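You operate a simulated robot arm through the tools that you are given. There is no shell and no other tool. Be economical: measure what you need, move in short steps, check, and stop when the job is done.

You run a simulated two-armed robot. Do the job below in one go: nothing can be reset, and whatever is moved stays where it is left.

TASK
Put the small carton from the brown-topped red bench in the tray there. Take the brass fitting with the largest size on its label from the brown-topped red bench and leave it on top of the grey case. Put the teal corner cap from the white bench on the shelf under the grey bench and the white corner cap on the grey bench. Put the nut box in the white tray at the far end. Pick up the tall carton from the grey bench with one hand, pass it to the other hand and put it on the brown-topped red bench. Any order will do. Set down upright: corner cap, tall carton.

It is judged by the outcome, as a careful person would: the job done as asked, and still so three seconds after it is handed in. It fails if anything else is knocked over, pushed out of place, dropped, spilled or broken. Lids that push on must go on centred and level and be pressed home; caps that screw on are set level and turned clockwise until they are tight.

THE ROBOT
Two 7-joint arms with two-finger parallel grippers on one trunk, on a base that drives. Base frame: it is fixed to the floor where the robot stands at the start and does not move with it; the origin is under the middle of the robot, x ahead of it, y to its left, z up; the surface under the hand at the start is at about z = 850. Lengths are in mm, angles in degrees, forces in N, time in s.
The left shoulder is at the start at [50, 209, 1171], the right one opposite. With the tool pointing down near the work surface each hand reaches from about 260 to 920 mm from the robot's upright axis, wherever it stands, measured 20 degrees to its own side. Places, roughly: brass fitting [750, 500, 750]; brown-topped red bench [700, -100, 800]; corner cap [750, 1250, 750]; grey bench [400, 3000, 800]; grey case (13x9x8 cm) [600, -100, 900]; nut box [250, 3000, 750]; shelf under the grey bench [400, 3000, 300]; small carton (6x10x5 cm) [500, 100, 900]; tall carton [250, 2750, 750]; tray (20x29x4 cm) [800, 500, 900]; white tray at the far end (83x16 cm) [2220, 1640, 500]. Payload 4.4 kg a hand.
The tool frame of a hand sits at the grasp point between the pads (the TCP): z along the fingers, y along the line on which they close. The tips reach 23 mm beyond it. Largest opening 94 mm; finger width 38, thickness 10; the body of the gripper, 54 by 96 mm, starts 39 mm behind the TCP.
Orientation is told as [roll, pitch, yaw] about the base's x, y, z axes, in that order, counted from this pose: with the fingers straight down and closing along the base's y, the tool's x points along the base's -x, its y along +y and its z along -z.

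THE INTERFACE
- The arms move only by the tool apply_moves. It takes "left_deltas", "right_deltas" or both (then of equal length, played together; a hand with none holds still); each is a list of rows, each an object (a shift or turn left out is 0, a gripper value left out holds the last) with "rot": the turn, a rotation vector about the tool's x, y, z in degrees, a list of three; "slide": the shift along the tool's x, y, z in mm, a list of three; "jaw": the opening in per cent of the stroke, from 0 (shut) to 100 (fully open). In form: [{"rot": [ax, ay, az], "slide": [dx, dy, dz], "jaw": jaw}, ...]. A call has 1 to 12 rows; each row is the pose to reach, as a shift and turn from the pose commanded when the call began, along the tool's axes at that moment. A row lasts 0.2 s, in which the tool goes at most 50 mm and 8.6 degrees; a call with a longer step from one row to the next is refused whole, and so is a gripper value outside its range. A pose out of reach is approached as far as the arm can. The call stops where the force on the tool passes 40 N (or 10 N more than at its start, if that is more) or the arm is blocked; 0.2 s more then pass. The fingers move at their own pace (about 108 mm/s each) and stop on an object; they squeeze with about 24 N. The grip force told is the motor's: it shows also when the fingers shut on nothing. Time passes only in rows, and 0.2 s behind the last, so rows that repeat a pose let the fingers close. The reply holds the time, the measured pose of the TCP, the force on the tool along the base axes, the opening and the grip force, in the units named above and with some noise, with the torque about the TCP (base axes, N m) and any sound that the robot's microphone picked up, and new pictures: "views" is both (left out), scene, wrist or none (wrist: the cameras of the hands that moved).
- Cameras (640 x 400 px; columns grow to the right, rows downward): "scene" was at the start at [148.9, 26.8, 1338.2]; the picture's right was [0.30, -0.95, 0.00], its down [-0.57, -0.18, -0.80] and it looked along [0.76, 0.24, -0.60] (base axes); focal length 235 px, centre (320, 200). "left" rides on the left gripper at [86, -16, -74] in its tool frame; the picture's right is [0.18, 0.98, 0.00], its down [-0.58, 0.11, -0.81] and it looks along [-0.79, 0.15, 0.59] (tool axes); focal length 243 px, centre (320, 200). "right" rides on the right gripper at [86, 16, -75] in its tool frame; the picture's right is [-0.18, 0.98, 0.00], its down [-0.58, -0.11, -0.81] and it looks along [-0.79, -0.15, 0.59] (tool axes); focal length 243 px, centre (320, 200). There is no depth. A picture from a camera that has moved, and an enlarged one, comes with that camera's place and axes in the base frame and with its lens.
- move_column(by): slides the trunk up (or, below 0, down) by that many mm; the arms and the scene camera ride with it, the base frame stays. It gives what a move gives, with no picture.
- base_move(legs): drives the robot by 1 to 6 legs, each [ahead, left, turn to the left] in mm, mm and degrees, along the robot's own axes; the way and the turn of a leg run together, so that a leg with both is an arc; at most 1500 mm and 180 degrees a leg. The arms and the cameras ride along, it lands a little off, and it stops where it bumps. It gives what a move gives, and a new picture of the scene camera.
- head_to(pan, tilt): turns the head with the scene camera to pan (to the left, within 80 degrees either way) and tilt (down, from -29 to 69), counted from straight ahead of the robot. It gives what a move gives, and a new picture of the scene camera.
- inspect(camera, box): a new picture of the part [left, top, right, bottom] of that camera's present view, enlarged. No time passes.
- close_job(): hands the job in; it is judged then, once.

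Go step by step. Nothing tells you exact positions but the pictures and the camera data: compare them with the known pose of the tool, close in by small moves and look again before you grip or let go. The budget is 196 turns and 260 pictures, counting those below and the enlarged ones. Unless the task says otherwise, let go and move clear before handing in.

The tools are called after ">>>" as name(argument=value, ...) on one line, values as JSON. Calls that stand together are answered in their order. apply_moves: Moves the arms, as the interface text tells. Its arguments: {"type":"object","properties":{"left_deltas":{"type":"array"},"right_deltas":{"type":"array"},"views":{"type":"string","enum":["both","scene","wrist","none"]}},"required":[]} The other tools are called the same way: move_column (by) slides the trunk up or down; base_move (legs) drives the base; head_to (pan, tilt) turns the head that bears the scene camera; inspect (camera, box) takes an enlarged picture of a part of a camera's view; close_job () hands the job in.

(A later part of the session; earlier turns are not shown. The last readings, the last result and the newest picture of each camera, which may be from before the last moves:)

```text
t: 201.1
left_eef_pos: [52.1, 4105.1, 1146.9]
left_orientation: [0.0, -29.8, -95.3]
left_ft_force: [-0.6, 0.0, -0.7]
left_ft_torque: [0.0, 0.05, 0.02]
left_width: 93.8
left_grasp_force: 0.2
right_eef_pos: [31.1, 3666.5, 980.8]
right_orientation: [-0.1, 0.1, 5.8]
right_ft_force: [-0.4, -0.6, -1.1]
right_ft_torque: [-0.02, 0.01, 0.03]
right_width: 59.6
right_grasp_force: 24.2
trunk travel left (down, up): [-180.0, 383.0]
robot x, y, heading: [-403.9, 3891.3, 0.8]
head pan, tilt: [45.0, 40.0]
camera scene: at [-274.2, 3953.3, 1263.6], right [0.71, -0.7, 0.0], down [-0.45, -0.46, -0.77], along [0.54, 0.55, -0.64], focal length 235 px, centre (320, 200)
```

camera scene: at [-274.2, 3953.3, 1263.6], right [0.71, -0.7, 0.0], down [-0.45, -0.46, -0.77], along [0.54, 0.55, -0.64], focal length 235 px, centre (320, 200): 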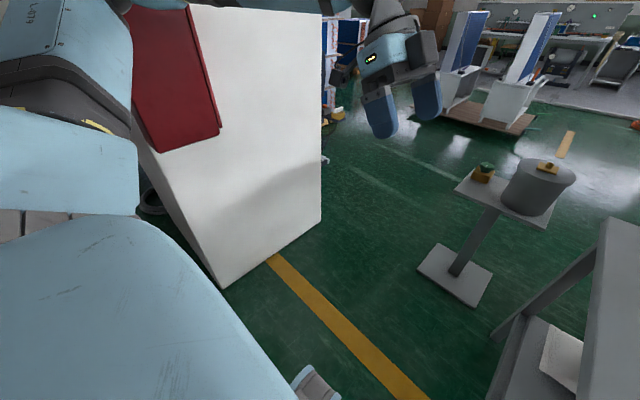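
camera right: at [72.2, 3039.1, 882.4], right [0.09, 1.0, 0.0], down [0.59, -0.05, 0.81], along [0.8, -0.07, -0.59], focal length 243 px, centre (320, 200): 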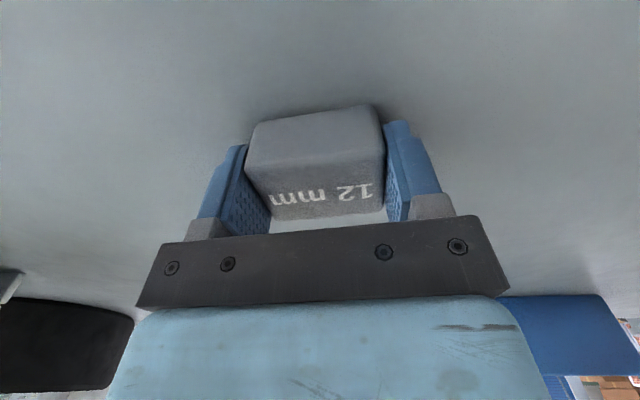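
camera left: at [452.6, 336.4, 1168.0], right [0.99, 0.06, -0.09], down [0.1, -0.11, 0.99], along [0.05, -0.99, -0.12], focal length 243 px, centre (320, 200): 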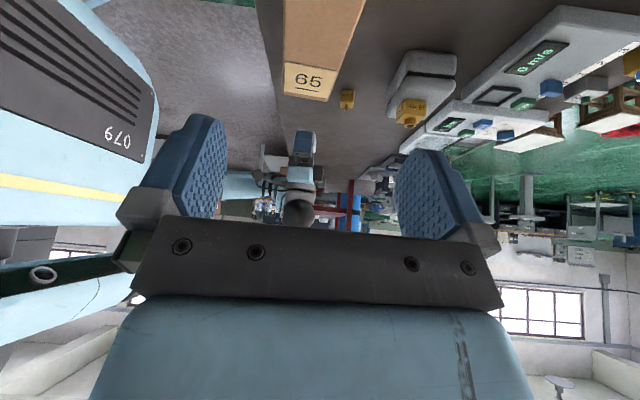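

Freed. Shift to (-280, 3950) and turn right 90°.

>>> base_move(legs=[[120, 60, 0], [0, 0, -90.5]])

>>> head_to(pan=60, tilt=45)

```text
t: 206.3
left_eef_pos: [-67.1, 3500.3, 1145.7]
left_orientation: [-0.1, -29.8, 174.4]
left_ft_force: [0.0, 0.2, -0.4]
left_ft_torque: [-0.03, -0.01, 0.04]
left_width: 94.0
left_grasp_force: 0.0
right_eef_pos: [-505.7, 3521.4, 979.6]
right_orientation: [0.0, -0.1, -84.4]
right_ft_force: [0.0, -0.7, -1.4]
right_ft_torque: [-0.01, -0.01, 0.01]
right_width: 59.6
right_grasp_force: 23.5
trunk travel left (down, up): [-180.0, 383.0]
robot x, y, heading: [-277.0, 3954.4, -89.8]
head pan, tilt: [45.0, 40.0]
camera scene: at [-220.8, 3825.8, 1263.6], right [-0.7, -0.71, 0.0], down [-0.46, 0.45, -0.77], along [0.54, -0.54, -0.64], focal length 235 px, centre (320, 200)
```

scene: 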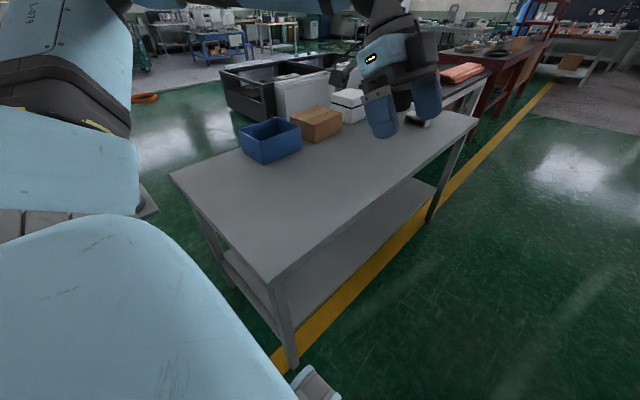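

```text
t: 207.0
left_eef_pos: [-67.4, 3500.5, 1144.4]
left_orientation: [-0.1, -29.8, 174.6]
left_ft_force: [-0.2, 0.6, 0.5]
left_ft_torque: [0.04, -0.03, 0.0]
left_width: 94.1
left_grasp_force: 0.0
right_eef_pos: [-507.0, 3521.9, 979.5]
right_orientation: [0.1, 0.2, -84.3]
right_ft_force: [0.5, 0.4, -0.1]
right_ft_torque: [0.0, 0.02, 0.03]
right_width: 59.6
right_grasp_force: 23.9
trunk travel left (down, up): [-180.0, 383.0]
robot x, y, heading: [-281.2, 3954.0, -89.8]
head pan, tilt: [60.0, 45.0]
camera scene: at [-210.4, 3845.3, 1256.3], right [-0.5, -0.87, 0.0], down [-0.61, 0.35, -0.71], along [0.61, -0.35, -0.71], focal length 235 px, centre (320, 200)
```

scene: 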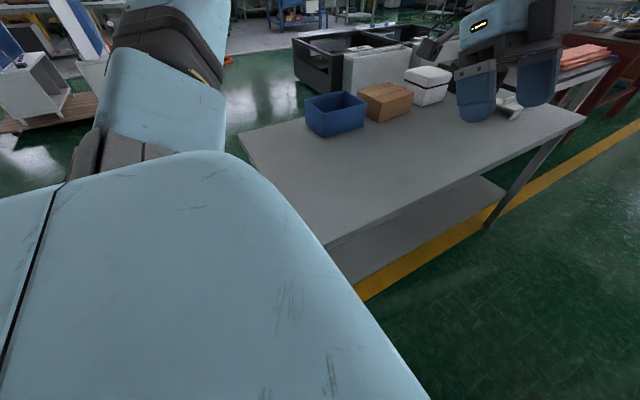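

Now back up to y≈4465 and strafe along +x past the pedestal.

>>> base_move(legs=[[-515, 0, 0]])

>>> head_to(pan=30, tilt=55)

```text
t: 210.0
left_eef_pos: [-67.5, 4015.4, 1146.3]
left_orientation: [-0.1, -29.8, 174.8]
left_ft_force: [-1.5, 0.0, 0.5]
left_ft_torque: [-0.02, 0.0, -0.02]
left_width: 93.9
left_grasp_force: 0.0
right_eef_pos: [-507.6, 4035.9, 980.0]
right_orientation: [0.0, -0.1, -84.2]
right_ft_force: [0.2, 0.8, -0.1]
right_ft_torque: [0.02, 0.0, -0.01]
right_width: 59.5
right_grasp_force: 23.8
trunk travel left (down, up): [-180.0, 383.0]
robot x, y, heading: [-284.9, 4466.6, -89.7]
head pan, tilt: [60.0, 45.0]
camera scene: at [-213.2, 4359.7, 1256.4], right [-0.49, -0.87, 0.0], down [-0.62, 0.35, -0.71], along [0.62, -0.35, -0.71], focal length 235 px, centre (320, 200)
```

scene: 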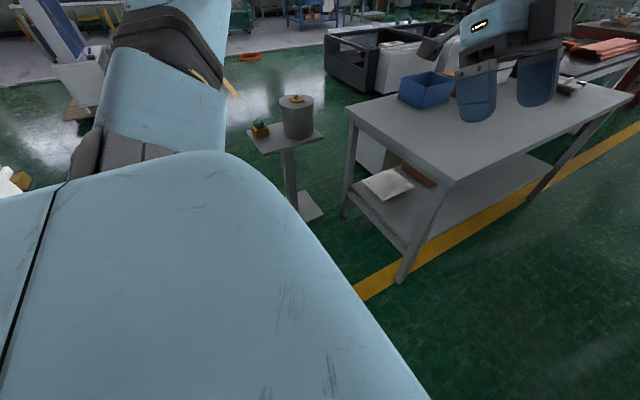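

```text
t: 211.0
left_eef_pos: [-68.2, 4015.2, 1145.4]
left_orientation: [-0.1, -29.9, 174.6]
left_ft_force: [0.3, -0.4, 0.1]
left_ft_torque: [0.01, -0.02, 0.04]
left_width: 94.1
left_grasp_force: 0.0
right_eef_pos: [-508.7, 4035.0, 979.9]
right_orientation: [0.0, 0.1, -84.1]
right_ft_force: [-0.3, -0.3, -0.7]
right_ft_torque: [-0.01, 0.03, 0.04]
right_width: 59.7
right_grasp_force: 24.0
trunk travel left (down, up): [-180.0, 383.0]
robot x, y, heading: [-281.6, 4467.2, -89.5]
head pan, tilt: [30.0, 55.0]
camera scene: at [-247.3, 4337.3, 1242.9], right [-0.86, -0.51, 0.0], down [-0.42, 0.71, -0.57], along [0.29, -0.49, -0.82], focal length 235 px, centre (320, 200)
```

scene: 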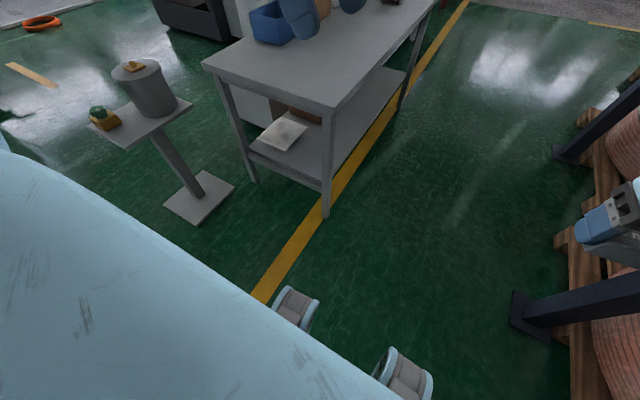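

Front wheels would be close to the pedestal; go back 50 mm more, then strafe in steps.

>>> base_move(legs=[[-53, 0, -0.5], [0, 700, 0]])

```text
t: 212.1
left_eef_pos: [-75.7, 4058.5, 1144.7]
left_orientation: [0.0, -29.8, 174.0]
left_ft_force: [-0.6, 0.1, 0.0]
left_ft_torque: [0.01, -0.03, 0.01]
left_width: 93.9
left_grasp_force: 0.0
right_eef_pos: [-514.1, 4084.9, 980.5]
right_orientation: [0.0, 0.2, -84.9]
right_ft_force: [-0.6, 0.8, -0.4]
right_ft_torque: [-0.03, 0.02, -0.02]
right_width: 59.5
right_grasp_force: 24.1
trunk travel left (down, up): [-180.0, 383.0]
robot x, y, heading: [-281.5, 4511.0, -90.2]
head pan, tilt: [30.0, 55.0]
stopped in leg 2: the robot was blocked; the commanded pose is now the measured one
camera scene: at [-250.4, 4383.6, 1242.7], right [-0.87, -0.5, 0.0], down [-0.41, 0.71, -0.57], along [0.29, -0.5, -0.82], focal length 235 px, centre (320, 200)
```

scene: 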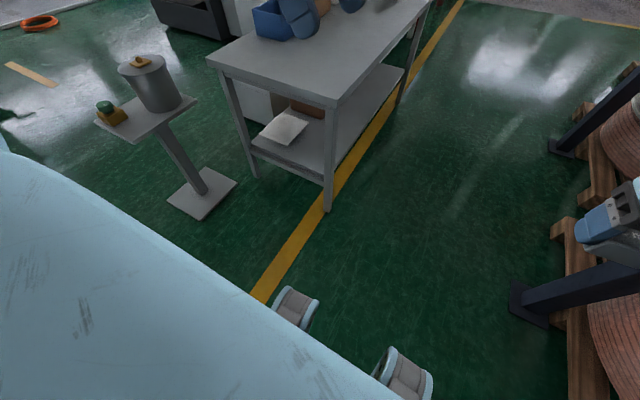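

Rear corner probably grazes the pillar; go forward ~38 mm and strafe carefully.

>>> base_move(legs=[[40, 0, 0.3], [0, 600, 0]])

```text
t: 218.3
left_eef_pos: [515.1, 4018.5, 1145.9]
left_orientation: [-0.1, -29.8, 173.7]
left_ft_force: [0.6, 0.2, -0.7]
left_ft_torque: [0.0, 0.02, -0.02]
left_width: 94.1
left_grasp_force: 0.1
right_eef_pos: [75.3, 4044.6, 980.9]
right_orientation: [0.1, 0.0, -85.0]
right_ft_force: [-0.1, 0.2, -0.1]
right_ft_torque: [0.0, 0.0, 0.02]
right_width: 59.4
right_grasp_force: 23.7
trunk travel left (down, up): [-180.0, 383.0]
robot x, y, heading: [305.8, 4473.8, -90.3]
head pan, tilt: [30.0, 55.0]
camera scene: at [341.3, 4343.6, 1242.9], right [-0.87, -0.49, 0.0], down [-0.41, 0.71, -0.57], along [0.28, -0.5, -0.82], focal length 235 px, centre (320, 200)
```

scene: 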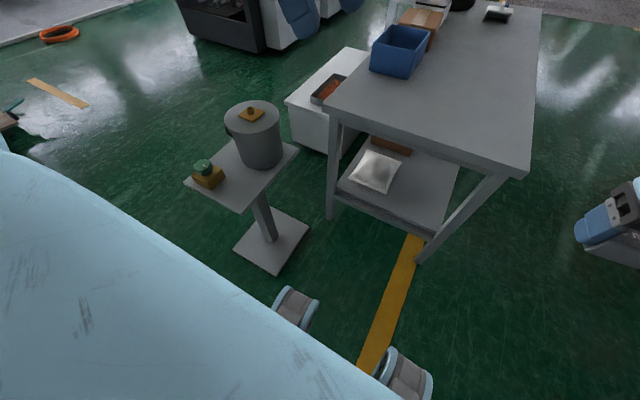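

The gap is tight; shift back ~20 mm toward the pillar and continue.

>>> base_move(legs=[[-21, 0, 0.3], [0, 350, 0]])

```text
t: 222.3
left_eef_pos: [867.8, 4040.2, 1146.2]
left_orientation: [0.0, -29.8, 174.0]
left_ft_force: [0.6, -0.6, -0.4]
left_ft_torque: [-0.01, -0.03, 0.04]
left_width: 94.1
left_grasp_force: 0.0
right_eef_pos: [428.0, 4063.2, 981.0]
right_orientation: [0.0, 0.0, -84.7]
right_ft_force: [0.4, 1.0, -0.4]
right_ft_torque: [0.0, 0.02, -0.03]
right_width: 59.2
right_grasp_force: 24.4
trunk travel left (down, up): [-180.0, 383.0]
robot x, y, heading: [658.2, 4491.6, -90.1]
head pan, tilt: [30.0, 55.0]
camera scene: at [692.7, 4363.9, 1242.9], right [-0.87, -0.5, 0.0], down [-0.41, 0.71, -0.57], along [0.29, -0.5, -0.82], focal length 235 px, centre (320, 200)
```

scene: 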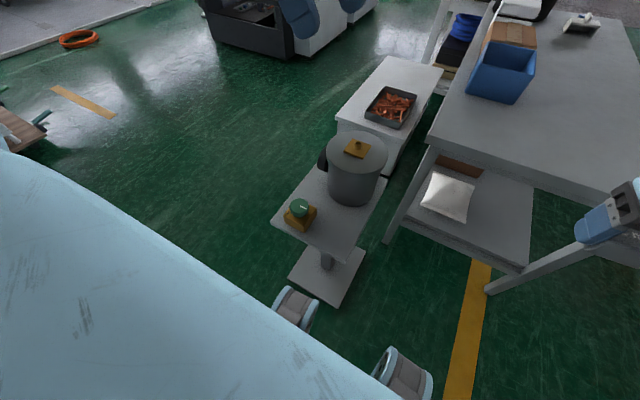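

>>> inspect(camera="scene", box=[250, 240, 390, 330])

```text
4.44 times, centred on (320, 285) of scene
camera zoom: at [692.7, 4363.9, 1242.9], right [-0.87, -0.5, 0.0], down [-0.41, 0.71, -0.57], along [0.29, -0.5, -0.82], focal length 1045 px, centre (320, -178)
```

zoom: 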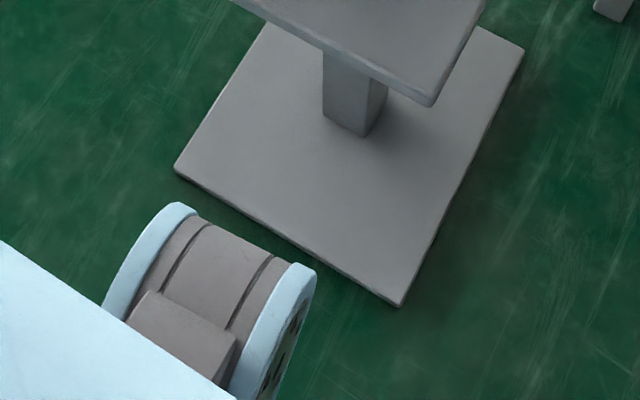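

A ~35 mm gap remains and the edge runs parallel to my way. Continue strafing.

>>> base_move(legs=[[-5, 0, 0.1], [0, 400, 0]])

```text
t: 226.7
left_eef_pos: [1257.1, 4039.8, 1146.9]
left_orientation: [0.0, -29.8, 173.4]
left_ft_force: [-0.1, 0.6, -0.9]
left_ft_torque: [0.02, -0.02, 0.01]
left_width: 94.2
left_grasp_force: 0.0
right_eef_pos: [818.2, 4068.9, 980.1]
right_orientation: [0.0, -0.1, -85.3]
right_ft_force: [-0.5, 0.1, -0.6]
right_ft_torque: [-0.01, 0.0, 0.01]
right_width: 59.4
right_grasp_force: 23.8
trunk travel left (down, up): [-180.0, 383.0]
robot x, y, heading: [1052.2, 4497.6, -90.7]
head pan, tilt: [30.0, 55.0]
camera scene: at [1085.3, 4366.1, 1242.9], right [-0.87, -0.49, 0.0], down [-0.4, 0.71, -0.57], along [0.28, -0.5, -0.82], focal length 235 px, centre (320, 200)
```

scene: 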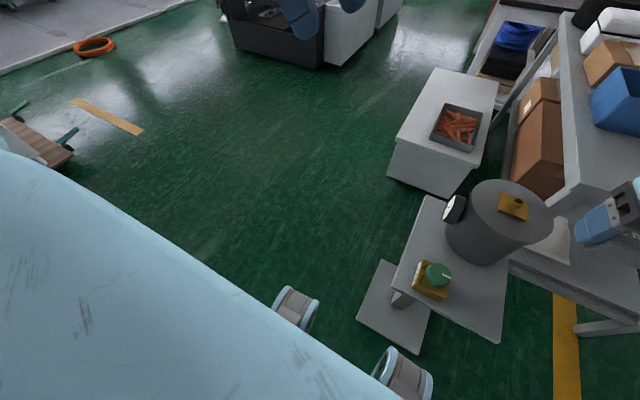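

Past the pillar. Back off a bit, strafe to x≈1610, then drive down the aisle (-y).

>>> base_move(legs=[[-60, 0, 0.6], [0, 550, 0], [1400, 0, 0]])

>>> head_to(pan=20, tilt=30)

```text
t: 239.3
left_eef_pos: [1790.3, 2662.0, 1147.9]
left_orientation: [0.0, -29.7, 172.8]
left_ft_force: [0.2, -0.5, 0.8]
left_ft_torque: [-0.05, -0.01, 0.03]
left_width: 93.9
left_grasp_force: 0.1
right_eef_pos: [1351.9, 2695.4, 980.4]
right_orientation: [0.1, -0.1, -85.9]
right_ft_force: [0.2, 0.6, -0.1]
right_ft_torque: [0.0, -0.02, 0.01]
right_width: 59.3
right_grasp_force: 24.3
trunk travel left (down, up): [-180.0, 383.0]
robot x, y, heading: [1590.9, 3121.9, -91.6]
head pan, tilt: [30.0, 55.0]
camera scene: at [1622.0, 2990.2, 1242.9], right [-0.88, -0.48, 0.0], down [-0.39, 0.72, -0.57], along [0.28, -0.5, -0.82], focal length 235 px, centre (320, 200)
```

scene: 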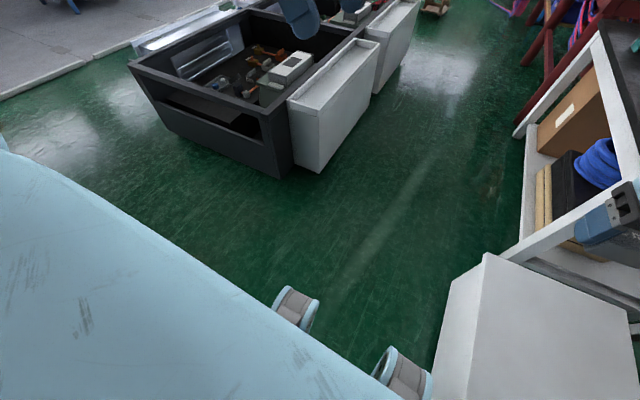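

```text
t: 240.2
left_eef_pos: [1788.9, 2662.1, 1146.4]
left_orientation: [0.0, -29.7, 172.8]
left_ft_force: [0.4, -0.1, 0.9]
left_ft_torque: [-0.01, 0.0, 0.01]
left_width: 94.2
left_grasp_force: 0.0
right_eef_pos: [1352.6, 2695.9, 982.4]
right_orientation: [0.0, 0.0, -85.9]
right_ft_force: [-0.2, 0.2, -1.5]
right_ft_torque: [0.01, -0.03, 0.01]
right_width: 59.4
right_grasp_force: 23.9
trunk travel left (down, up): [-180.0, 383.0]
robot x, y, heading: [1589.5, 3118.7, -91.7]
head pan, tilt: [20.0, 30.0]
camera scene: at [1616.4, 2967.9, 1278.8], right [-0.95, -0.32, 0.0], down [-0.16, 0.47, -0.87], along [0.28, -0.82, -0.5], focal length 235 px, centre (320, 200)
```

scene: 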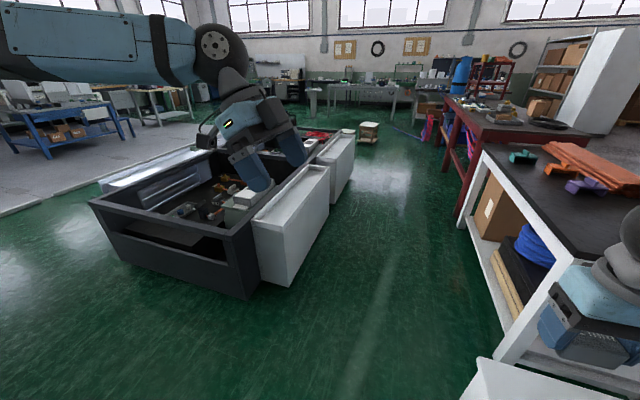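

The white trough in front of the near tub (x≈2146–2330, y≈1120–2020) matches the white tray. Let me look closer at it.

>>> inspect(camera="scene", box=[230, 120, 380, 290])

>>> base_move(legs=[[1300, 0, 1.6]])

>>> head_to(pan=70, tilt=45)

```text
2.35 times, centred on (305, 205) of scene
camera zoom: at [1616.4, 2967.9, 1278.8], right [-0.95, -0.32, 0.0], down [-0.16, 0.47, -0.87], along [0.28, -0.82, -0.5], focal length 553 px, centre (355, 188)
```

zoom: 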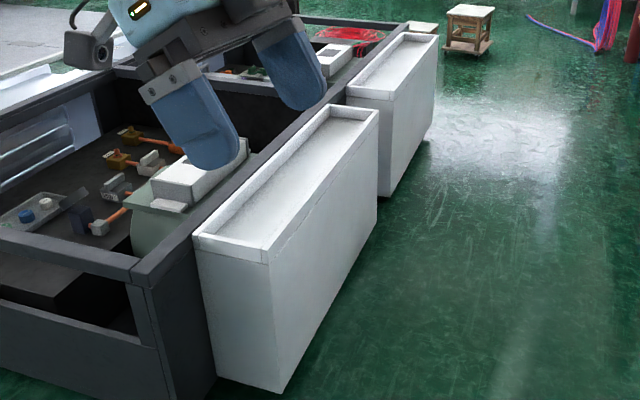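

```text
t: 246.8
left_eef_pos: [1778.9, 1363.3, 1146.6]
left_orientation: [0.0, -29.8, 173.8]
left_ft_force: [-0.2, 0.2, 0.2]
left_ft_torque: [0.02, -0.01, 0.0]
left_width: 93.9
left_grasp_force: 0.0
right_eef_pos: [1339.7, 1389.0, 980.5]
right_orientation: [0.1, 0.0, -84.9]
right_ft_force: [-0.1, -0.1, -2.0]
right_ft_torque: [0.02, -0.03, -0.02]
right_width: 59.7
right_grasp_force: 23.8
trunk travel left (down, up): [-180.0, 383.0]
robot x, y, heading: [1573.1, 1819.5, -90.1]
head pan, tilt: [20.0, 30.0]
camera scene: at [1600.1, 1665.8, 1278.9], right [-0.94, -0.34, 0.0], down [-0.17, 0.47, -0.87], along [0.29, -0.82, -0.5], focal length 235 px, centre (320, 200)
```

scene: 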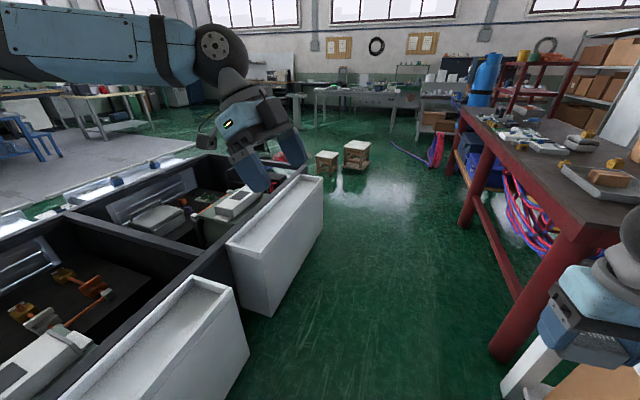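

```text
t: 247.9
left_eef_pos: [1779.2, 1363.5, 1146.1]
left_orientation: [0.2, -29.8, 173.9]
left_ft_force: [0.5, 0.5, 0.0]
left_ft_torque: [0.05, -0.02, 0.02]
left_width: 93.9
left_grasp_force: 0.1
right_eef_pos: [1338.9, 1390.3, 981.7]
right_orientation: [-0.1, 0.0, -85.1]
right_ft_force: [-0.1, 0.6, -0.2]
right_ft_torque: [0.01, 0.0, 0.0]
right_width: 59.4
right_grasp_force: 23.9
trunk travel left (down, up): [-180.0, 383.0]
robot x, y, heading: [1571.5, 1818.3, -90.3]
head pan, tilt: [70.0, 45.0]
camera scene: at [1645.9, 1722.8, 1256.3], right [-0.35, -0.94, 0.0], down [-0.66, 0.25, -0.71], along [0.66, -0.25, -0.71], focal length 235 px, centre (320, 200)
```

scene: 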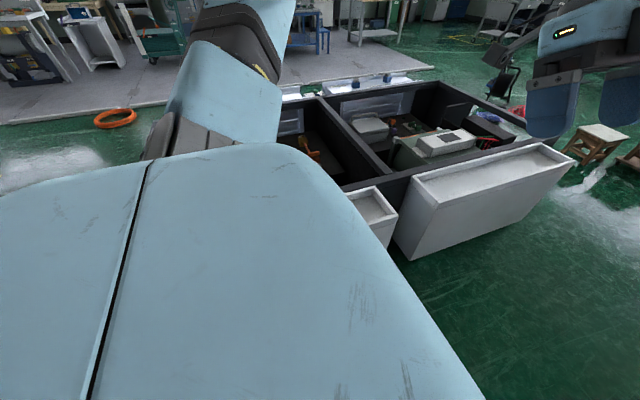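

The tray is empty. Turn left 90° to face it.

>>> base_move(legs=[[0, 0, 90.2]])

>>> head_to(pan=-10, tilt=50)

```text
t: 252.2
left_eef_pos: [2025.2, 2027.3, 1146.7]
left_orientation: [0.1, -29.9, -95.9]
left_ft_force: [1.1, 0.6, -0.5]
left_ft_torque: [-0.02, -0.03, 0.02]
left_width: 94.1
left_grasp_force: 0.0
right_eef_pos: [2000.4, 1588.0, 981.3]
right_orientation: [0.0, 0.0, 5.4]
right_ft_force: [0.3, 0.4, -0.4]
right_ft_torque: [-0.02, -0.03, -0.01]
right_width: 59.4
right_grasp_force: 23.4
trunk travel left (down, up): [-180.0, 383.0]
robot x, y, heading: [1572.9, 1817.5, -0.2]
head pan, tilt: [70.0, 45.0]
camera scene: at [1665.4, 1895.0, 1256.3], right [0.94, -0.34, 0.0], down [-0.24, -0.66, -0.71], along [0.24, 0.66, -0.71], focal length 235 px, centre (320, 200)
```

scene: 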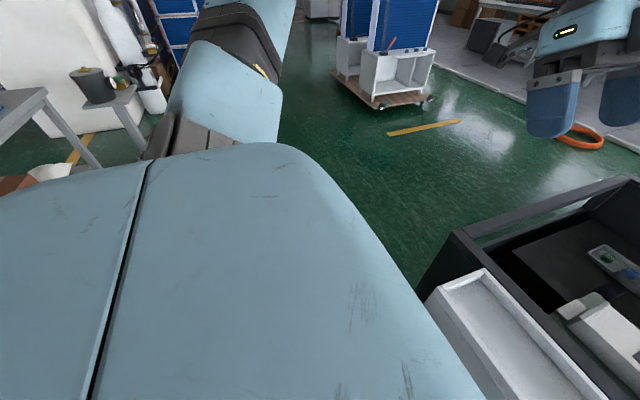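

```text
t: 253.7
left_eef_pos: [2024.7, 2026.9, 1147.0]
left_orientation: [0.1, -29.8, -95.9]
left_ft_force: [0.3, -0.1, 0.0]
left_ft_torque: [-0.03, 0.01, 0.0]
left_width: 94.1
left_grasp_force: 0.1
right_eef_pos: [2000.0, 1588.7, 980.7]
right_orientation: [0.1, 0.0, 5.2]
right_ft_force: [0.8, 0.0, -1.0]
right_ft_torque: [0.0, 0.02, -0.01]
right_width: 59.3
right_grasp_force: 23.8
trunk travel left (down, up): [-180.0, 383.0]
robot x, y, heading: [1569.9, 1817.2, 0.1]
head pan, tilt: [-10.0, 50.0]
camera scene: at [1713.4, 1805.2, 1249.4], right [-0.17, -0.98, 0.0], down [-0.75, 0.13, -0.64], along [0.63, -0.11, -0.77], focal length 235 px, centre (320, 200)
```

scene: 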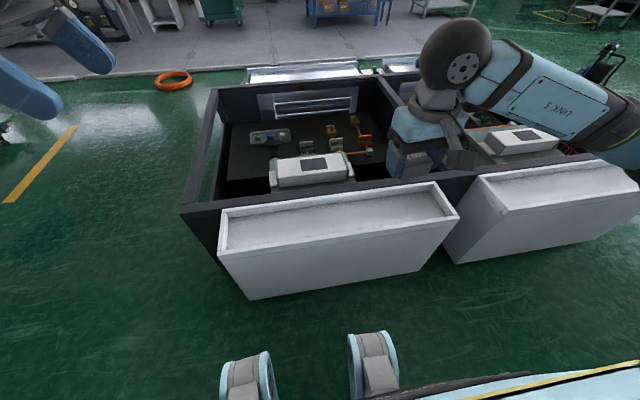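

Tray rim z≈525, x 2128–2311, y 1210–2070. Lower the trunk and bring the nut box over its middle.

>>> move_column(by=-170)

>>> apply_moves(right_deltas=[{"slide": [-44, 2, 0]}, {"slide": [-88, 4, 0]}, {"slide": [-132, 6, 0]}, {"slide": [-176, 8, 0]}, {"slide": [-218, 10, 0]}, {"slide": [-218, 10, 40]}, {"slide": [-218, 10, 85]}, {"slide": [-218, 10, 130]}, {"slide": [-218, 10, 170]}], views="both")

```text
t: 255.6
left_eef_pos: [2024.7, 2029.3, 977.1]
left_orientation: [0.1, -29.8, -95.9]
left_ft_force: [-0.4, 0.0, -1.1]
left_ft_torque: [-0.01, 0.0, 0.0]
left_width: 93.9
left_grasp_force: 0.1
right_eef_pos: [2000.2, 1588.9, 810.3]
right_orientation: [0.0, 0.0, 5.2]
right_ft_force: [0.0, 0.8, 0.0]
right_ft_torque: [0.03, 0.01, 0.01]
right_width: 59.7
right_grasp_force: 24.0
trunk travel left (down, up): [-10.0, 553.0]
robot x, y, heading: [1568.3, 1816.1, 0.2]
head pan, tilt: [-10.0, 50.0]
```

```text
t: 257.6
left_eef_pos: [2024.6, 2027.6, 976.4]
left_orientation: [-0.1, -29.8, -95.9]
left_ft_force: [0.2, -0.1, -0.1]
left_ft_torque: [0.03, 0.01, 0.0]
left_width: 93.7
left_grasp_force: 0.0
right_eef_pos: [2217.9, 1619.6, 639.6]
right_orientation: [0.0, 0.0, 5.3]
right_ft_force: [0.3, 0.6, -0.6]
right_ft_torque: [-0.01, 0.01, -0.02]
right_width: 59.8
right_grasp_force: 23.8
trunk travel left (down, up): [-10.0, 553.0]
robot x, y, heading: [1571.2, 1818.8, 0.1]
head pan, tilt: [-10.0, 50.0]
camera scene: at [1713.6, 1805.0, 1079.4], right [-0.17, -0.98, 0.0], down [-0.75, 0.13, -0.64], along [0.63, -0.11, -0.77], focal length 235 px, centre (320, 200)
camera right: at [2129.9, 1627.1, 714.0], right [0.09, 1.0, 0.0], down [0.59, -0.05, 0.81], along [0.8, -0.07, -0.59], focal length 243 px, centre (320, 200)
```

scene: 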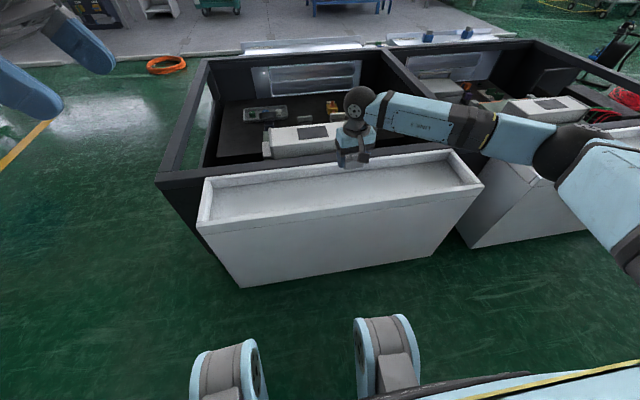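
right: 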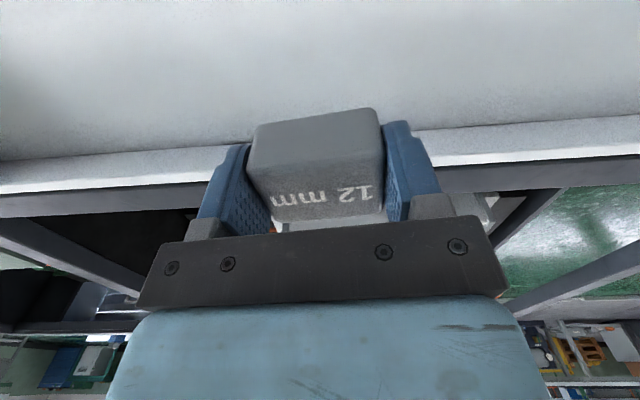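

Centred over the tray. Lower in steps to contact.

>>> apply_moves(right_deltas=[{"slide": [0, 0, 40]}, {"slide": [0, 0, 75]}, {"slide": [0, 0, 90]}, {"slide": [0, 0, 98]}, {"slide": [0, 0, 103]}, {"slide": [0, 0, 106]}, {"slide": [0, 0, 108]}], views="wrist")

```text
t: 259.2
left_eef_pos: [2025.0, 2028.2, 975.5]
left_orientation: [0.1, -29.8, -95.9]
left_ft_force: [-0.3, 0.3, -0.6]
left_ft_torque: [-0.02, 0.02, -0.02]
left_width: 94.2
left_grasp_force: 0.1
right_eef_pos: [2216.3, 1619.1, 532.3]
right_orientation: [0.0, 0.1, 5.3]
right_ft_force: [0.2, 0.0, -0.5]
right_ft_torque: [-0.01, 0.0, -0.01]
right_width: 59.5
right_grasp_force: 24.1
trunk travel left (down, up): [-10.0, 553.0]
robot x, y, heading: [1572.5, 1818.1, -0.2]
head pan, tilt: [-10.0, 50.0]
camera right: at [2127.9, 1626.5, 606.8], right [0.09, 1.0, 0.0], down [0.59, -0.05, 0.81], along [0.8, -0.07, -0.59], focal length 243 px, centre (320, 200)
```

right: 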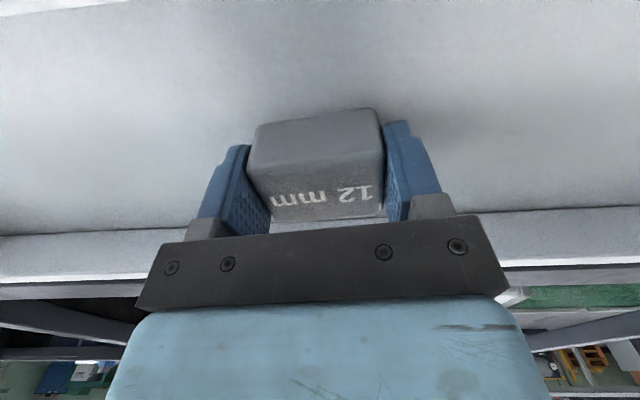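

>>> apply_moves(right_deltas=[{"slide": [0, 0, 4]}, {"slide": [0, 0, 8]}, {"slide": [0, 0, 10]}], views="none")

>>> apply_moves(right_deltas=[{"slide": [0, 0, 2]}, {"slide": [0, 0, 4]}, {"slide": [0, 0, 6]}], views="none")

```text
t: 260.0
left_eef_pos: [2024.7, 2029.0, 977.4]
left_orientation: [0.1, -29.8, -95.8]
left_ft_force: [-0.5, -0.5, 0.6]
left_ft_torque: [0.0, 0.01, 0.01]
left_width: 94.0
left_grasp_force: 0.1
right_eef_pos: [2216.5, 1620.2, 522.6]
right_orientation: [-0.1, 0.0, 5.3]
right_ft_force: [0.0, -0.9, 1.5]
right_ft_torque: [-0.07, -0.01, -0.01]
right_width: 59.2
right_grasp_force: 24.0
trunk travel left (down, up): [-10.0, 553.0]
robot x, y, heading: [1570.7, 1814.5, -0.3]
head pan, tilt: [-10.0, 50.0]
```

```text
t: 260.8
left_eef_pos: [2024.2, 2027.5, 976.7]
left_orientation: [0.2, -29.8, -95.9]
left_ft_force: [-0.4, -0.4, 0.2]
left_ft_torque: [0.01, -0.02, 0.0]
left_width: 93.8
left_grasp_force: 0.0
right_eef_pos: [2215.7, 1620.1, 520.4]
right_orientation: [0.0, -0.3, 5.2]
right_ft_force: [2.1, -0.7, 21.3]
right_ft_torque: [-0.04, -0.04, 0.03]
right_width: 59.9
right_grasp_force: 24.0
trunk travel left (down, up): [-10.0, 553.0]
robot x, y, heading: [1569.8, 1820.0, -0.0]
head pan, tilt: [-10.0, 50.0]
```

Contact with the tray floor. Relieve, open, rise and look.

>>> apply_moves(right_deltas=[{"slide": [0, 0, -5]}, {"slide": [0, 0, -5], "jaw": 100}, {"slide": [0, 0, -5], "jaw": 100}, {"slide": [0, 0, -45], "jaw": 100}, {"slide": [0, 0, -90]}, {"slide": [0, 0, -135]}, {"slide": [0, 0, -180]}, {"slide": [0, 0, -225]}, {"slide": [40, 0, -245]}, {"slide": [85, 0, -245]}, {"slide": [130, 0, -245]}], views="both")

```text
t: 263.2
left_eef_pos: [2026.0, 2026.8, 977.2]
left_orientation: [0.1, -29.7, -96.0]
left_ft_force: [0.1, 0.6, -0.4]
left_ft_torque: [-0.02, -0.05, 0.03]
left_width: 94.3
left_grasp_force: 0.0
right_eef_pos: [2087.2, 1605.9, 760.8]
right_orientation: [0.0, 0.0, 5.3]
right_ft_force: [-0.3, -0.1, -0.4]
right_ft_torque: [0.01, 0.0, 0.0]
right_width: 94.0
right_grasp_force: 0.0
trunk travel left (down, up): [-10.0, 553.0]
robot x, y, heading: [1571.1, 1814.4, -0.0]
head pan, tilt: [-10.0, 50.0]
camera scene: at [1713.1, 1805.0, 1079.5], right [-0.17, -0.98, 0.0], down [-0.75, 0.13, -0.64], along [0.63, -0.11, -0.77], focal length 235 px, centre (320, 200)
camera right: at [1999.0, 1612.5, 835.2], right [0.09, 1.0, 0.0], down [0.59, -0.05, 0.81], along [0.8, -0.07, -0.59], focal length 243 px, centre (320, 200)
```

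scene: 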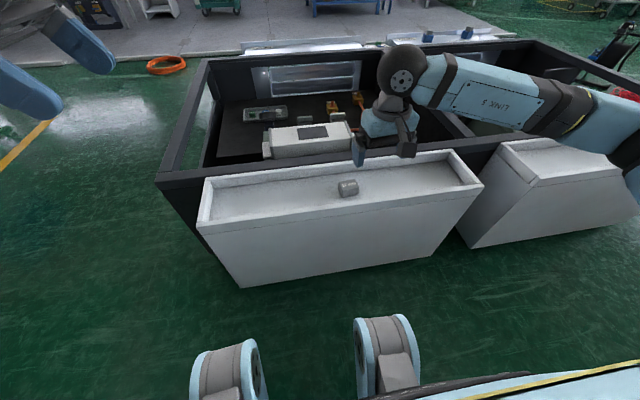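
right: 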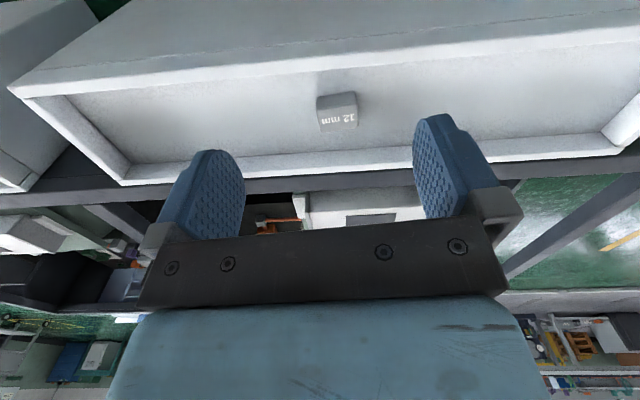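

The nut box sits in the tray. From this aisle the teal cap is reachable from the back of the white bench; raise the trunk, turn 180° and move opposite to it.

>>> move_column(by=210)

>>> base_move(legs=[[0, 0, 180], [0, 620, 0]])

>>> head_to(pan=-10, tilt=45)

```text
t: 265.5
left_eef_pos: [2025.7, 2027.5, 1186.7]
left_orientation: [-0.1, -29.8, -95.9]
left_ft_force: [-0.3, 0.8, -0.8]
left_ft_torque: [-0.03, -0.02, -0.01]
left_width: 94.1
left_grasp_force: 0.1
right_eef_pos: [2088.0, 1605.7, 971.6]
right_orientation: [0.1, 0.1, 5.3]
right_ft_force: [-0.4, 0.2, -1.1]
right_ft_torque: [0.0, -0.02, -0.01]
right_width: 94.2
right_grasp_force: 0.1
trunk travel left (down, up): [-220.0, 343.0]
robot x, y, heading: [1570.2, 1819.8, -0.1]
head pan, tilt: [-10.0, 50.0]
```

```text
t: 278.7
left_eef_pos: [1098.0, 999.7, 1187.2]
left_orientation: [0.1, -29.8, 82.5]
left_ft_force: [0.2, 0.3, -0.3]
left_ft_torque: [0.02, 0.0, 0.02]
left_width: 93.9
left_grasp_force: 0.0
right_eef_pos: [1045.4, 1424.2, 970.0]
right_orientation: [0.0, 0.0, -176.2]
right_ft_force: [0.2, -0.2, 0.1]
right_ft_torque: [-0.01, -0.01, -0.03]
right_width: 93.9
right_grasp_force: 0.1
trunk travel left (down, up): [-220.0, 343.0]
robot x, y, heading: [1551.3, 1198.4, 178.1]
head pan, tilt: [-10.0, 50.0]
camera scene: at [1411.4, 1215.5, 1289.4], right [0.2, 0.98, 0.0], down [0.75, -0.15, -0.64], along [-0.63, 0.13, -0.77], focal length 235 px, centre (320, 200)
```

scene: 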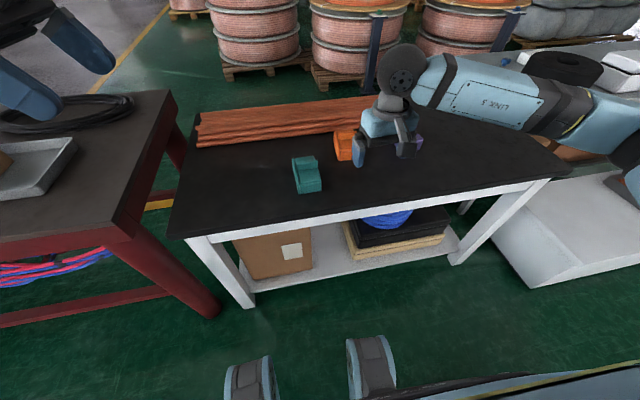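

```text
t: 279.4
left_eef_pos: [1096.7, 1000.0, 1187.3]
left_orientation: [0.1, -29.8, 82.5]
left_ft_force: [0.2, -0.5, 1.1]
left_ft_torque: [0.01, 0.03, -0.01]
left_width: 93.9
left_grasp_force: 0.1
right_eef_pos: [1045.8, 1424.6, 971.6]
right_orientation: [0.0, 0.0, -176.2]
right_ft_force: [0.9, -0.7, -0.3]
right_ft_torque: [-0.04, 0.02, -0.02]
right_width: 93.8
right_grasp_force: 0.1
trunk travel left (down, up): [-220.0, 343.0]
robot x, y, heading: [1556.6, 1197.1, 178.5]
head pan, tilt: [-10.0, 45.0]
camera scene: at [1407.2, 1216.5, 1296.3], right [0.2, 0.98, 0.0], down [0.69, -0.14, -0.71], along [-0.69, 0.14, -0.71], focal length 235 px, centre (320, 200)
```

scene: 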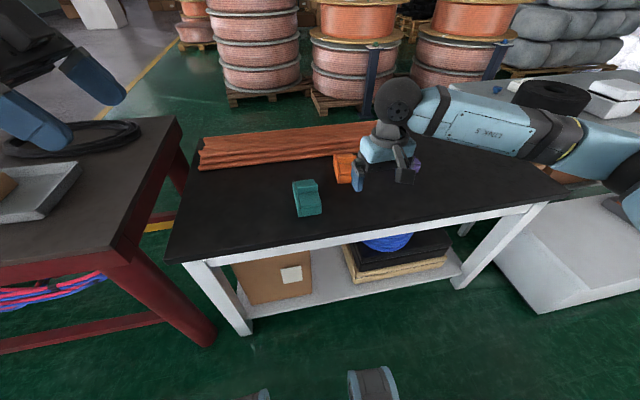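

>>> inspect(camera="scene", box=[270, 160, 350, 230])

```text
5.71 times, centred on (310, 195) of scene
camera zoom: at [1407.2, 1216.5, 1296.3], right [0.2, 0.98, 0.0], down [0.69, -0.14, -0.71], along [-0.69, 0.14, -0.71], focal length 1343 px, centre (377, 229)
```

zoom: 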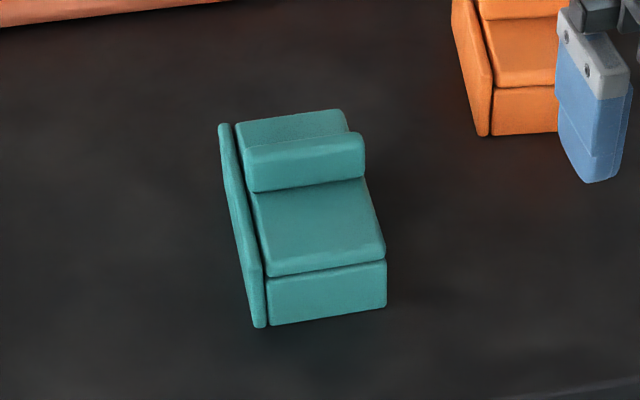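

The teal cap spans x≈834–943, y≈1247–1316, top 796, rib in the middle. I'll grip it with a 40° forward-tilted hand (useful for the shelf). First move over with yaw aligned, then tilt.

>>> apply_moves(right_deltas=[{"slide": [-28, 27, 0], "rot": [0, 0, 1]}, {"slide": [-56, 54, 0], "rot": [0, 0, 2]}, {"slide": [-84, 81, 10], "rot": [0, 0, 3]}, {"slide": [-112, 108, 30], "rot": [0, 0, 3]}, {"slide": [-139, 134.7, 50], "rot": [0, 0, 3]}], views="none")

>>> apply_moves(right_deltas=[{"rot": [0, -8, 0]}, {"rot": [0, -16, 0]}, {"rot": [0, -24, 0]}, {"rot": [0, -32, 0]}, {"rot": [0, -40, 0]}], views="both")

```text
t: 280.6
left_eef_pos: [1095.8, 998.3, 1185.2]
left_orientation: [0.0, -29.9, 82.5]
left_ft_force: [0.7, -0.2, 0.7]
left_ft_torque: [0.01, -0.02, 0.02]
left_width: 94.1
left_grasp_force: 0.0
right_eef_pos: [914.0, 1279.2, 920.5]
right_orientation: [0.0, 0.2, -179.2]
right_ft_force: [0.2, 0.1, -1.1]
right_ft_torque: [0.01, 0.01, 0.04]
right_width: 94.1
right_grasp_force: 0.0
trunk travel left (down, up): [-220.0, 343.0]
robot x, y, heading: [1557.2, 1196.3, 178.4]
head pan, tilt: [-10.0, 45.0]
```

```text
t: 281.8
left_eef_pos: [1097.2, 999.7, 1186.7]
left_orientation: [0.0, -29.8, 82.5]
left_ft_force: [-0.3, 0.7, -0.2]
left_ft_torque: [0.05, -0.02, 0.03]
left_width: 94.1
left_grasp_force: 0.0
right_eef_pos: [915.6, 1280.0, 921.8]
right_orientation: [0.1, -40.0, -179.3]
right_ft_force: [0.7, -0.8, -0.8]
right_ft_torque: [-0.02, 0.01, 0.02]
right_width: 93.7
right_grasp_force: 0.0
trunk travel left (down, up): [-220.0, 343.0]
robot x, y, heading: [1556.0, 1195.7, 178.5]
head pan, tilt: [-10.0, 45.0]
camera scene: at [1407.2, 1216.6, 1296.3], right [0.2, 0.98, 0.0], down [0.69, -0.14, -0.71], along [-0.69, 0.14, -0.71], focal length 235 px, centre (320, 200)
camera right: at [1028.7, 1265.5, 921.9], right [-0.13, -0.98, 0.12], down [0.07, 0.11, 0.99], along [-0.99, 0.14, 0.06], focal length 243 px, centre (320, 200)
```

scene: 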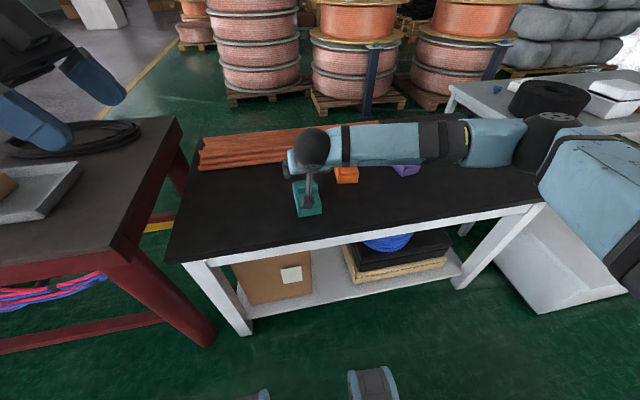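
right: 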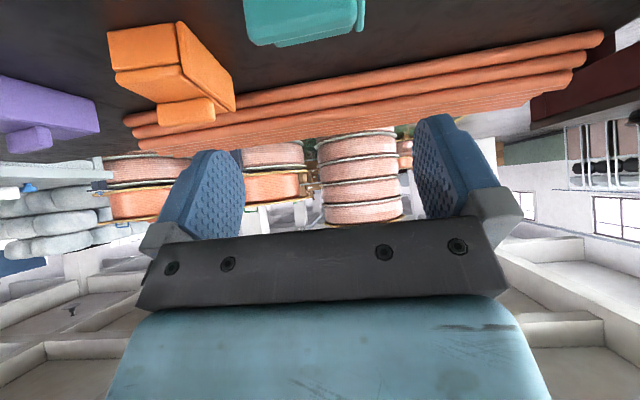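

Aligned within a few mm. Descend most of the way and look.

>>> apply_moves(right_deltas=[{"slide": [22, -3, 33]}, {"slide": [44, -3, 66]}, {"slide": [56, -3, 90]}], views="wrist")

```text
t: 282.6
left_eef_pos: [1096.0, 999.5, 1186.7]
left_orientation: [0.0, -29.8, 82.5]
left_ft_force: [-0.5, 0.4, -0.2]
left_ft_torque: [0.01, 0.0, 0.02]
left_width: 94.3
left_grasp_force: 0.3
right_eef_pos: [901.3, 1281.9, 816.5]
right_orientation: [0.1, -40.0, -179.3]
right_ft_force: [-0.1, -0.2, -0.5]
right_ft_torque: [0.03, 0.0, -0.02]
right_width: 94.2
right_grasp_force: 0.1
trunk travel left (down, up): [-220.0, 343.0]
robot x, y, heading: [1552.4, 1197.1, 178.5]
head pan, tilt: [-10.0, 45.0]
camera right: at [1013.9, 1267.1, 817.6], right [-0.13, -0.98, 0.12], down [0.07, 0.11, 0.99], along [-0.99, 0.14, 0.06], focal length 243 px, centre (320, 200)
```

right: 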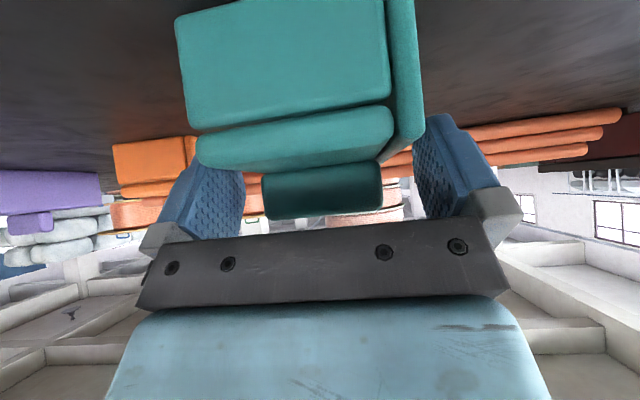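

The cap lies between the fingers. Final descent and close.

>>> apply_moves(right_deltas=[{"slide": [3, 2, 10]}, {"slide": [6.4, 2, 20]}, {"slide": [6.4, 2, 20], "jaw": 40}, {"slide": [6.4, 2, 20], "jaw": 40}, {"slide": [6.4, 2, 20], "jaw": 40}], views="wrist")

```text
t: 283.8
left_eef_pos: [1095.7, 999.6, 1186.3]
left_orientation: [0.1, -29.8, 82.4]
left_ft_force: [-0.2, -0.2, -0.9]
left_ft_torque: [0.02, 0.03, -0.03]
left_width: 94.2
left_grasp_force: 0.0
right_eef_pos: [891.9, 1280.8, 798.0]
right_orientation: [0.0, -40.0, -179.3]
right_ft_force: [-0.6, 0.2, -0.1]
right_ft_torque: [-0.01, -0.06, -0.01]
right_width: 71.8
right_grasp_force: 24.0
trunk travel left (down, up): [-220.0, 343.0]
robot x, y, heading: [1556.4, 1196.2, 178.4]
head pan, tilt: [-10.0, 45.0]
camera right: at [1006.2, 1265.1, 797.9], right [-0.13, -0.98, 0.12], down [0.07, 0.11, 0.99], along [-0.99, 0.14, 0.06], focal length 243 px, centre (320, 200)
```

right: 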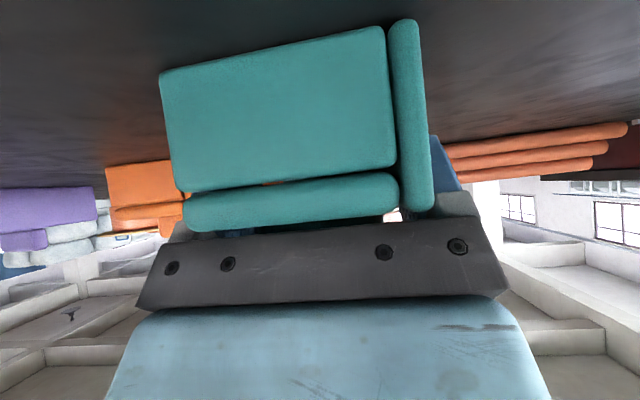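

Teal cap gripped. Lift it and drive north up the aisle to view the grey bench's east side.

>>> apply_moves(right_deltas=[{"slide": [-26, 0, -31]}, {"slide": [-52, 0, -61]}, {"slide": [-80, 0, -95]}, {"slide": [-108, 0, -129]}, {"slide": [-80, 0, -150]}, {"slide": [-45, 0, -170]}], views="none")

>>> base_move(legs=[[0, 0, 1.6], [0, -1450, 0]])

>>> head_to(pan=0, tilt=35)

```text
t: 285.2
left_eef_pos: [1097.4, 1000.3, 1188.6]
left_orientation: [0.1, -29.7, 82.5]
left_ft_force: [0.4, -0.8, -0.1]
left_ft_torque: [0.0, -0.01, 0.02]
left_width: 93.6
left_grasp_force: 0.0
right_eef_pos: [967.8, 1282.0, 954.8]
right_orientation: [0.0, -40.0, -179.3]
right_ft_force: [-0.4, 0.4, -0.7]
right_ft_torque: [-0.01, -0.01, 0.01]
right_width: 71.6
right_grasp_force: 23.8
trunk travel left (down, up): [-220.0, 343.0]
robot x, y, heading: [1555.5, 1196.9, 178.5]
head pan, tilt: [-10.0, 45.0]
```

```text
t: 294.9
left_eef_pos: [1119.6, 2117.8, 1186.6]
left_orientation: [0.2, -29.7, 85.5]
left_ft_force: [0.6, 0.4, 0.3]
left_ft_torque: [0.0, -0.01, 0.02]
left_width: 94.0
left_grasp_force: 0.1
right_eef_pos: [975.7, 2393.2, 954.2]
right_orientation: [0.1, -40.0, -176.3]
right_ft_force: [0.1, 0.6, -1.2]
right_ft_torque: [-0.02, 0.0, 0.02]
right_width: 71.5
right_grasp_force: 23.9
trunk travel left (down, up): [-220.0, 343.0]
robot x, y, heading: [1568.2, 2338.2, -178.6]
head pan, tilt: [-10.0, 45.0]
stopped in leg 2: the robot was blocked; the commanded pose is now the measured one
camera scene: at [1418.5, 2350.6, 1296.4], right [0.15, 0.99, 0.0], down [0.7, -0.11, -0.71], along [-0.7, 0.1, -0.71], focal length 235 px, centre (320, 200)
```

scene: 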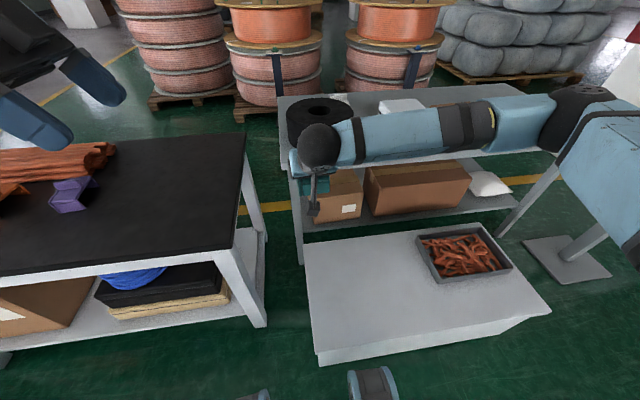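

```text
t: 295.6
left_eef_pos: [1120.4, 2115.2, 1185.3]
left_orientation: [0.1, -29.8, 85.5]
left_ft_force: [0.3, 0.5, 0.4]
left_ft_torque: [-0.01, 0.0, 0.03]
left_width: 93.8
left_grasp_force: 0.0
right_eef_pos: [974.5, 2391.8, 954.9]
right_orientation: [0.0, -40.0, -176.2]
right_ft_force: [0.7, -0.1, -1.0]
right_ft_torque: [0.0, -0.02, -0.02]
right_width: 71.9
right_grasp_force: 23.8
trunk travel left (down, up): [-220.0, 343.0]
robot x, y, heading: [1566.4, 2337.4, -178.5]
head pan, tilt: [0.0, 35.0]
camera scene: at [1410.6, 2334.7, 1311.1], right [-0.03, 1.0, 0.0], down [0.57, 0.01, -0.82], along [-0.82, -0.02, -0.57], focal length 235 px, centre (320, 200)
```

scene: 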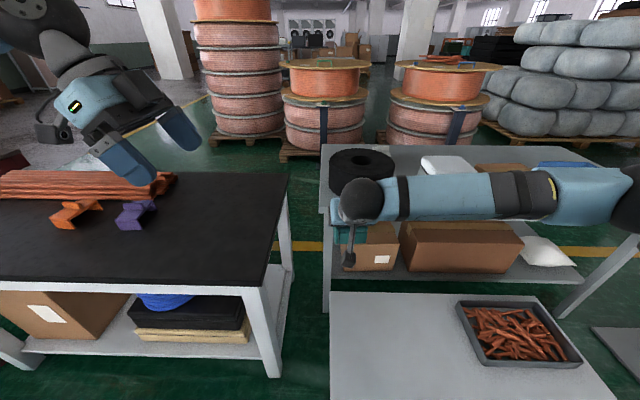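

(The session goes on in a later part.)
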